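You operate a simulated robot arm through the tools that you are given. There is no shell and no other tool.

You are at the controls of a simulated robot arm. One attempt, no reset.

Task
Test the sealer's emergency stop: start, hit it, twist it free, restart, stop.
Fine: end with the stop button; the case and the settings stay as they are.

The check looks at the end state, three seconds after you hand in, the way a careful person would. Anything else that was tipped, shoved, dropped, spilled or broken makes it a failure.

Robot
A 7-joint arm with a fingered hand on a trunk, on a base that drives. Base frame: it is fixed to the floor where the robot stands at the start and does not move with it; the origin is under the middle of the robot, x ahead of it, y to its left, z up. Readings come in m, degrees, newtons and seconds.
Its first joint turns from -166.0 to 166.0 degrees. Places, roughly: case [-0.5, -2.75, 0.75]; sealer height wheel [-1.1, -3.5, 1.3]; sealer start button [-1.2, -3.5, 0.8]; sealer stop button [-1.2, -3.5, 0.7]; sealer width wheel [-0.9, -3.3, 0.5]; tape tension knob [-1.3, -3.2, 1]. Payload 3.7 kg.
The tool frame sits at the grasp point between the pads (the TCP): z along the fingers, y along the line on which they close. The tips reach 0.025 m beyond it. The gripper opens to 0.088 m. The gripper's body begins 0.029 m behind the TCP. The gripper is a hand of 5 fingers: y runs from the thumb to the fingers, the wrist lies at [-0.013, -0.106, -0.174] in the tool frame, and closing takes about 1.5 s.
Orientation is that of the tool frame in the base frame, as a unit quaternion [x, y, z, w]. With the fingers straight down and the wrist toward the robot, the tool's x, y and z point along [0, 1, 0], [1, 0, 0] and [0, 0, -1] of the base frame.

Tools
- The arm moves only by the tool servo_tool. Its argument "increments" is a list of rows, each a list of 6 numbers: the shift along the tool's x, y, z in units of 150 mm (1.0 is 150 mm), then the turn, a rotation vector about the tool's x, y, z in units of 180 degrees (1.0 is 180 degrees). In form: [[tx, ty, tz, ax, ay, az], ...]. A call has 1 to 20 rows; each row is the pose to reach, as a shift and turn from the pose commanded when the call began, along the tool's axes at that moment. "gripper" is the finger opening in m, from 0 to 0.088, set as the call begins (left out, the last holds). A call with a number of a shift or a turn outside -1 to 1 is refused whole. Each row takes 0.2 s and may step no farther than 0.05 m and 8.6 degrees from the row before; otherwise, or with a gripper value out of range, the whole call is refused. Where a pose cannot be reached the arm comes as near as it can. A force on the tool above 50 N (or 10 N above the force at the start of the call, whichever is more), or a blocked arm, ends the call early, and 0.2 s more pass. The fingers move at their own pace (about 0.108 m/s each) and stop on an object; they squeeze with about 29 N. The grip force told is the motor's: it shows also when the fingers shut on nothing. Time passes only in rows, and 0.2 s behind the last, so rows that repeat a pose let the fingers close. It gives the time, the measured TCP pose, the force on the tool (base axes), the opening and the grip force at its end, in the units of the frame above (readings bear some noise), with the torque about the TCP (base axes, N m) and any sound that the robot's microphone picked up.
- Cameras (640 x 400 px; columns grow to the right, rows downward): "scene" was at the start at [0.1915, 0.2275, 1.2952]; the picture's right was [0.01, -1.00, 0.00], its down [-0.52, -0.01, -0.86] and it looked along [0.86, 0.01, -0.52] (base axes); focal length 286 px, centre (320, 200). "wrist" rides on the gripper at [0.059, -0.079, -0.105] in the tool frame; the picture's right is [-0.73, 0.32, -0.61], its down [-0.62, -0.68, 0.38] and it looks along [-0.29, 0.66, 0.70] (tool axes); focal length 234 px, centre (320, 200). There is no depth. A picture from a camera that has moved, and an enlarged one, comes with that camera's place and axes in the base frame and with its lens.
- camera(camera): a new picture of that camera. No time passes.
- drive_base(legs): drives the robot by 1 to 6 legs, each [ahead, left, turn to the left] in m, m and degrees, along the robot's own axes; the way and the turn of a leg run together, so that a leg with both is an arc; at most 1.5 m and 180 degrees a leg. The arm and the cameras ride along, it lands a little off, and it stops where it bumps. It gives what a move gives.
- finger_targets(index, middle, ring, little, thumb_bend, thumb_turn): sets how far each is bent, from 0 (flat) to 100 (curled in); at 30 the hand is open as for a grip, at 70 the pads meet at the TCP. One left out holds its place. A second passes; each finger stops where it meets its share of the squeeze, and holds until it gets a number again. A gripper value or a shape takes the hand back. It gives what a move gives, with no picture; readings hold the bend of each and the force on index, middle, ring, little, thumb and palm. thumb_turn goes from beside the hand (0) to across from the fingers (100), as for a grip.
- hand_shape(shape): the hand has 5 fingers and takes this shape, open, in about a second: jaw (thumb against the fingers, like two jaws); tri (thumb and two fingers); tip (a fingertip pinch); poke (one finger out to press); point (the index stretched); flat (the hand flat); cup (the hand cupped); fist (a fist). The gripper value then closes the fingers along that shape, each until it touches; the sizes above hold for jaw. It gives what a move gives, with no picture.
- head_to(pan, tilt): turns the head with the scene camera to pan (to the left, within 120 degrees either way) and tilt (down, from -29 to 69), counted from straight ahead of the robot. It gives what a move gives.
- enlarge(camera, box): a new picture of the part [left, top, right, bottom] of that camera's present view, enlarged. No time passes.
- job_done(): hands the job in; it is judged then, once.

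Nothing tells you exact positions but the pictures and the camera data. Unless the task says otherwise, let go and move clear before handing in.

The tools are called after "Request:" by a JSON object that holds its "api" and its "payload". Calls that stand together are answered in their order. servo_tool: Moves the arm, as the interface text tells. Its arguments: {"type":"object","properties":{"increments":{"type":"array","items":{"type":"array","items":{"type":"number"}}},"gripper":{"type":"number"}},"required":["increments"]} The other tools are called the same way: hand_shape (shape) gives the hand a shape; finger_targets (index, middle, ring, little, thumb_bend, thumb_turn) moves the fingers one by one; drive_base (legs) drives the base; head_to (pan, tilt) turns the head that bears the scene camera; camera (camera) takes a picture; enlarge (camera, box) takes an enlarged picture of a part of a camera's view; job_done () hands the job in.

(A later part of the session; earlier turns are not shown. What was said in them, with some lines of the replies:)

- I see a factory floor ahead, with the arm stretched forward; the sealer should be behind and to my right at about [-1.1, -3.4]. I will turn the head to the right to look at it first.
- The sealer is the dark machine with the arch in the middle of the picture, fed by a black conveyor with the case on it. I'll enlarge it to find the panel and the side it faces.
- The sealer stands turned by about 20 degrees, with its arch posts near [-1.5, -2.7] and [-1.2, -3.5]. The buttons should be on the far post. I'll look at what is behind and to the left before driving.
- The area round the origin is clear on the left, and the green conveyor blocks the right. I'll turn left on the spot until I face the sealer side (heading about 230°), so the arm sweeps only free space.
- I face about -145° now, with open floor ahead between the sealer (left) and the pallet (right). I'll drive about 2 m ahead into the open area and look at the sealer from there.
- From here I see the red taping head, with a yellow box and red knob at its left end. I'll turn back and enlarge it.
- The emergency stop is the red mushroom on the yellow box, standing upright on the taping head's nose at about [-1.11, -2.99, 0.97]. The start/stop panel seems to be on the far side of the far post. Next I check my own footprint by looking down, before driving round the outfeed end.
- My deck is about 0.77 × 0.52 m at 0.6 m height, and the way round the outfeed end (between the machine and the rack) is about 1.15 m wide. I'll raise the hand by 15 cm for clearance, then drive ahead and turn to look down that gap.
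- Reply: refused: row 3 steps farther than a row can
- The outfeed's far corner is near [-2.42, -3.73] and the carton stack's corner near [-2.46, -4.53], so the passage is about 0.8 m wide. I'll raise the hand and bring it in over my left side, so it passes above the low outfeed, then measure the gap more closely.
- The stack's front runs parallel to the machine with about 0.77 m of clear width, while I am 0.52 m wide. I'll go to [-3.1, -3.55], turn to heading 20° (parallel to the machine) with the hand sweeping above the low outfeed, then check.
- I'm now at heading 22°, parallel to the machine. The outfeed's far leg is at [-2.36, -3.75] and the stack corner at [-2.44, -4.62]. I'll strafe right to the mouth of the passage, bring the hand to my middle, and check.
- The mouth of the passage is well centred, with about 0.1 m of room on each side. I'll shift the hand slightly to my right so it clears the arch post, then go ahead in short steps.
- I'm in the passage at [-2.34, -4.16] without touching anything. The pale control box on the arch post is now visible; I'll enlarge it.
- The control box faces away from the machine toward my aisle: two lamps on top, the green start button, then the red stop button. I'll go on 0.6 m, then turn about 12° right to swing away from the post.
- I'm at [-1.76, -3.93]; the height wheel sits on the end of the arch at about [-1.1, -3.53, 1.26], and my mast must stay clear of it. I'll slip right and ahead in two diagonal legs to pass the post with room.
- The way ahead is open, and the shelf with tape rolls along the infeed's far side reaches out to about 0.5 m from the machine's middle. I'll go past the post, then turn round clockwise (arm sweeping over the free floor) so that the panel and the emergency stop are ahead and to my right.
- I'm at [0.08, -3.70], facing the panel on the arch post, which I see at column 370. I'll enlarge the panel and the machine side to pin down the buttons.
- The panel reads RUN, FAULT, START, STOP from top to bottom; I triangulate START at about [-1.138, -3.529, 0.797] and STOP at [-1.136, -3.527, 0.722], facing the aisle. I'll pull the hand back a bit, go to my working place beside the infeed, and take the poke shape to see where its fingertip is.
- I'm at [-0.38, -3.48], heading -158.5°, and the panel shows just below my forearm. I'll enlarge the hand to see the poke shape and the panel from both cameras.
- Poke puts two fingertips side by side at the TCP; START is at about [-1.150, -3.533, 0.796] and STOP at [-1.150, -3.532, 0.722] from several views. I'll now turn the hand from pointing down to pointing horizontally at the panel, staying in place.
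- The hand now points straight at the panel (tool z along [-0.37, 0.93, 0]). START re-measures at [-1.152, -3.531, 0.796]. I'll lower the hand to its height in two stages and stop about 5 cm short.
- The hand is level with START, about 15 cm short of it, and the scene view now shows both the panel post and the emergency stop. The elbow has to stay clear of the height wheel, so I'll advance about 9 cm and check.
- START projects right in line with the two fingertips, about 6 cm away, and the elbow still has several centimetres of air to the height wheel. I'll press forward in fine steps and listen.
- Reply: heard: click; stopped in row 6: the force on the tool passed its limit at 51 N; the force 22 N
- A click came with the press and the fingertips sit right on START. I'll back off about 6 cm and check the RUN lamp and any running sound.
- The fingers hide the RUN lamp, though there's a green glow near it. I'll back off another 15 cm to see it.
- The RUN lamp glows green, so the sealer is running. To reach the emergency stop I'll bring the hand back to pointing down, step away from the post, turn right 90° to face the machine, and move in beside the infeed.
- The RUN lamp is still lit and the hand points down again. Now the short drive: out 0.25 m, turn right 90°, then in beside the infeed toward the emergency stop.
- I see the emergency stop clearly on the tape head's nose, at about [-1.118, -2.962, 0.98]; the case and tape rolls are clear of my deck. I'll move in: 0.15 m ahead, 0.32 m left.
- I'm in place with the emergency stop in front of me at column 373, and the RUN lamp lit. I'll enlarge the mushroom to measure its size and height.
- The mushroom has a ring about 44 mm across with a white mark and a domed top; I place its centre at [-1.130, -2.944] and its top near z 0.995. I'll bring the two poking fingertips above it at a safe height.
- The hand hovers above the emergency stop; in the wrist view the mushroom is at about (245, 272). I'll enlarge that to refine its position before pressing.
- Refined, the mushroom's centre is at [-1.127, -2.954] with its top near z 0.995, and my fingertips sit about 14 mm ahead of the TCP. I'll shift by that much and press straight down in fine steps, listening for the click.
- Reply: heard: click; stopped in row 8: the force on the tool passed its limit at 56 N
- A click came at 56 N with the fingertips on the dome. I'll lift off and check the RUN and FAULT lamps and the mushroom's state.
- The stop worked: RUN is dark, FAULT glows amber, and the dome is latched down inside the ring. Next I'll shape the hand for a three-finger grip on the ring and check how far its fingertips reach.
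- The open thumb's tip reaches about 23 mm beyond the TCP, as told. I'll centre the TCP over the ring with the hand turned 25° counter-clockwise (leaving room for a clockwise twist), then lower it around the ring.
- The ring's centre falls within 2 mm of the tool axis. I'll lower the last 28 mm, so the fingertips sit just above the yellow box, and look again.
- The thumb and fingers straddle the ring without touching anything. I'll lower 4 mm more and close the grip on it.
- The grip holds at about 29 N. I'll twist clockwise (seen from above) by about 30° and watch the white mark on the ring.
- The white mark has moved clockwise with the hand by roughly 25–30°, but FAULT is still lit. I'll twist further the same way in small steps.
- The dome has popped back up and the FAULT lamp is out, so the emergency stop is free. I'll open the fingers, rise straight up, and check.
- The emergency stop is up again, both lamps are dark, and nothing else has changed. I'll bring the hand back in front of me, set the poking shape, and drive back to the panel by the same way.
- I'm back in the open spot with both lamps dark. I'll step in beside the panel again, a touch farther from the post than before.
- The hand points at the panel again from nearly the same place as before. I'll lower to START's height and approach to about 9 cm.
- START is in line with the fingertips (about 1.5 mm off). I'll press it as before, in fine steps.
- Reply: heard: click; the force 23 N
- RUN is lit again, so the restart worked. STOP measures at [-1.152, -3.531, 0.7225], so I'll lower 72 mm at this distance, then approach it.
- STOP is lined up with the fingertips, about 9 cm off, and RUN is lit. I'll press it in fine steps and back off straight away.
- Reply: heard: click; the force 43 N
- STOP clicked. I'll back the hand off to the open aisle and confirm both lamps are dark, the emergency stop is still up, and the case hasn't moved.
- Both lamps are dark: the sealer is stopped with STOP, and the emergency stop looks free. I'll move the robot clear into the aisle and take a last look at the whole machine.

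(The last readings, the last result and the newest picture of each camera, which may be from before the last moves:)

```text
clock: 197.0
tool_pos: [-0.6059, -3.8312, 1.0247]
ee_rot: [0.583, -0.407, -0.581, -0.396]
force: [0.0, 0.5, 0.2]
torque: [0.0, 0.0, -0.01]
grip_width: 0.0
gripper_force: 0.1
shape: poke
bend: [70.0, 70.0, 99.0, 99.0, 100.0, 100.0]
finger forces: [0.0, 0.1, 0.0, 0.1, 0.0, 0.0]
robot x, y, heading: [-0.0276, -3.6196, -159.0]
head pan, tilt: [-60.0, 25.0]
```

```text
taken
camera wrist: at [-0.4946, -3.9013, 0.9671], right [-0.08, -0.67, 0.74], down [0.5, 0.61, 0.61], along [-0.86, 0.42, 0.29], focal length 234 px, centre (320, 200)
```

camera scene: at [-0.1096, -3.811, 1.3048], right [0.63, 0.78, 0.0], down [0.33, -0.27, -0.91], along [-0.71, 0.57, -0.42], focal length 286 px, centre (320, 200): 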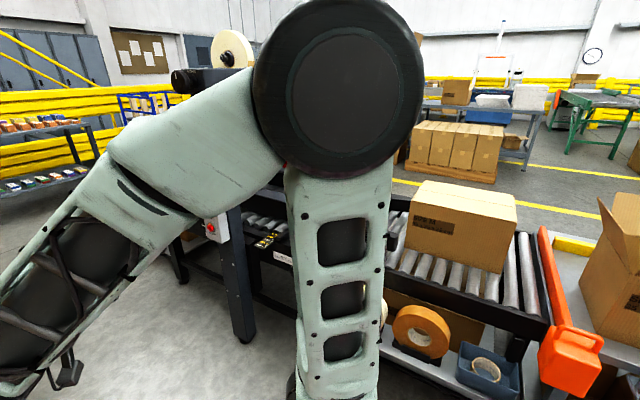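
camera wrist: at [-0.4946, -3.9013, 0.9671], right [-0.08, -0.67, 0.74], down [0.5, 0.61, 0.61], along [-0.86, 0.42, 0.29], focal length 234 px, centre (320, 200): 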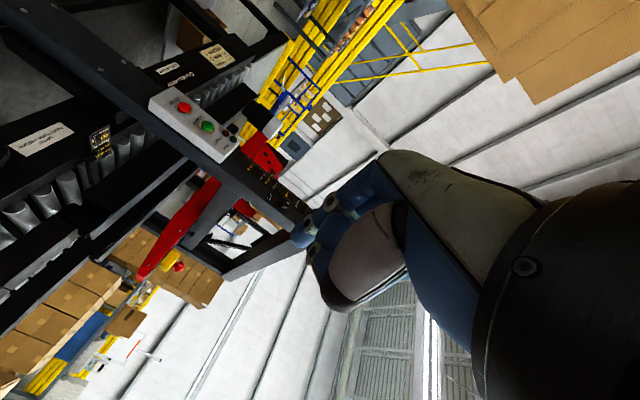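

The case sits where it was, the tape rolls are undisturbed, and my hand is clear. One last enlarged look at the panel lamps and the emergency stop.

Request:
{"api": "enlarge", "payload": {"camera": "wrist", "box": [130, 70, 270, 160]}}

Request:
{"api": "enlarge", "payload": {"camera": "wrist", "box": [130, 230, 230, 300]}}

```text
4.44 times, centred on (200, 115) of wrist
camera zoom: at [-0.4946, -3.9013, 0.9671], right [-0.08, -0.67, 0.74], down [0.5, 0.61, 0.61], along [-0.86, 0.42, 0.29], focal length 1041 px, centre (853, 578)
```

zoom: 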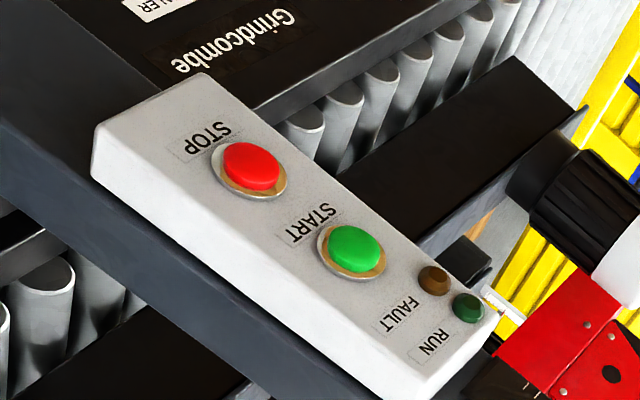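

```text
5.71 times, centred on (180, 265) of wrist
camera zoom: at [-0.4946, -3.9013, 0.9671], right [-0.08, -0.67, 0.74], down [0.5, 0.61, 0.61], along [-0.86, 0.42, 0.29], focal length 1338 px, centre (1120, -171)
```

zoom: 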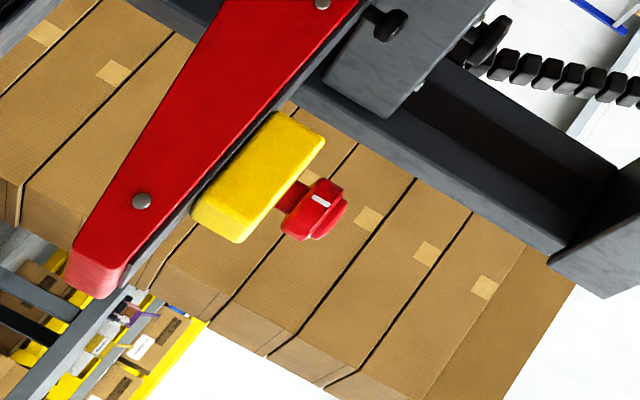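

The lamps are both dark, START and STOP are both out, and the emergency stop's dome is up and its ring has sprung back. The whole sequence is done and the robot is clear, so I hand in.

Request:
{"api": "job_done", "payload": {}}

```text
The job is handed in.
```

The emergency stop test is finished, and the sealer is switched off with its STOP button. I then handed the job in.

1. **Start:** I pressed START, heard a click and saw the RUN lamp come on.
2. **Emergency stop:** I pressed it down. RUN went dark, FAULT lit and the dome stayed latched.
3. **Twist free:** I turned the ring about 50° clockwise. The dome popped back up and FAULT went out.
4. **Restart:** I pressed START again and RUN came back on.
5. **Stop:** I pressed STOP, heard a click and RUN went dark.

In the last pictures both lamps are dark and the emergency stop's dome is up. The case sits where it was. I did not touch the height wheel, the width wheel or the tape tension knob. The robot is standing clear in the aisle, and I saw nothing bumped on the way round.
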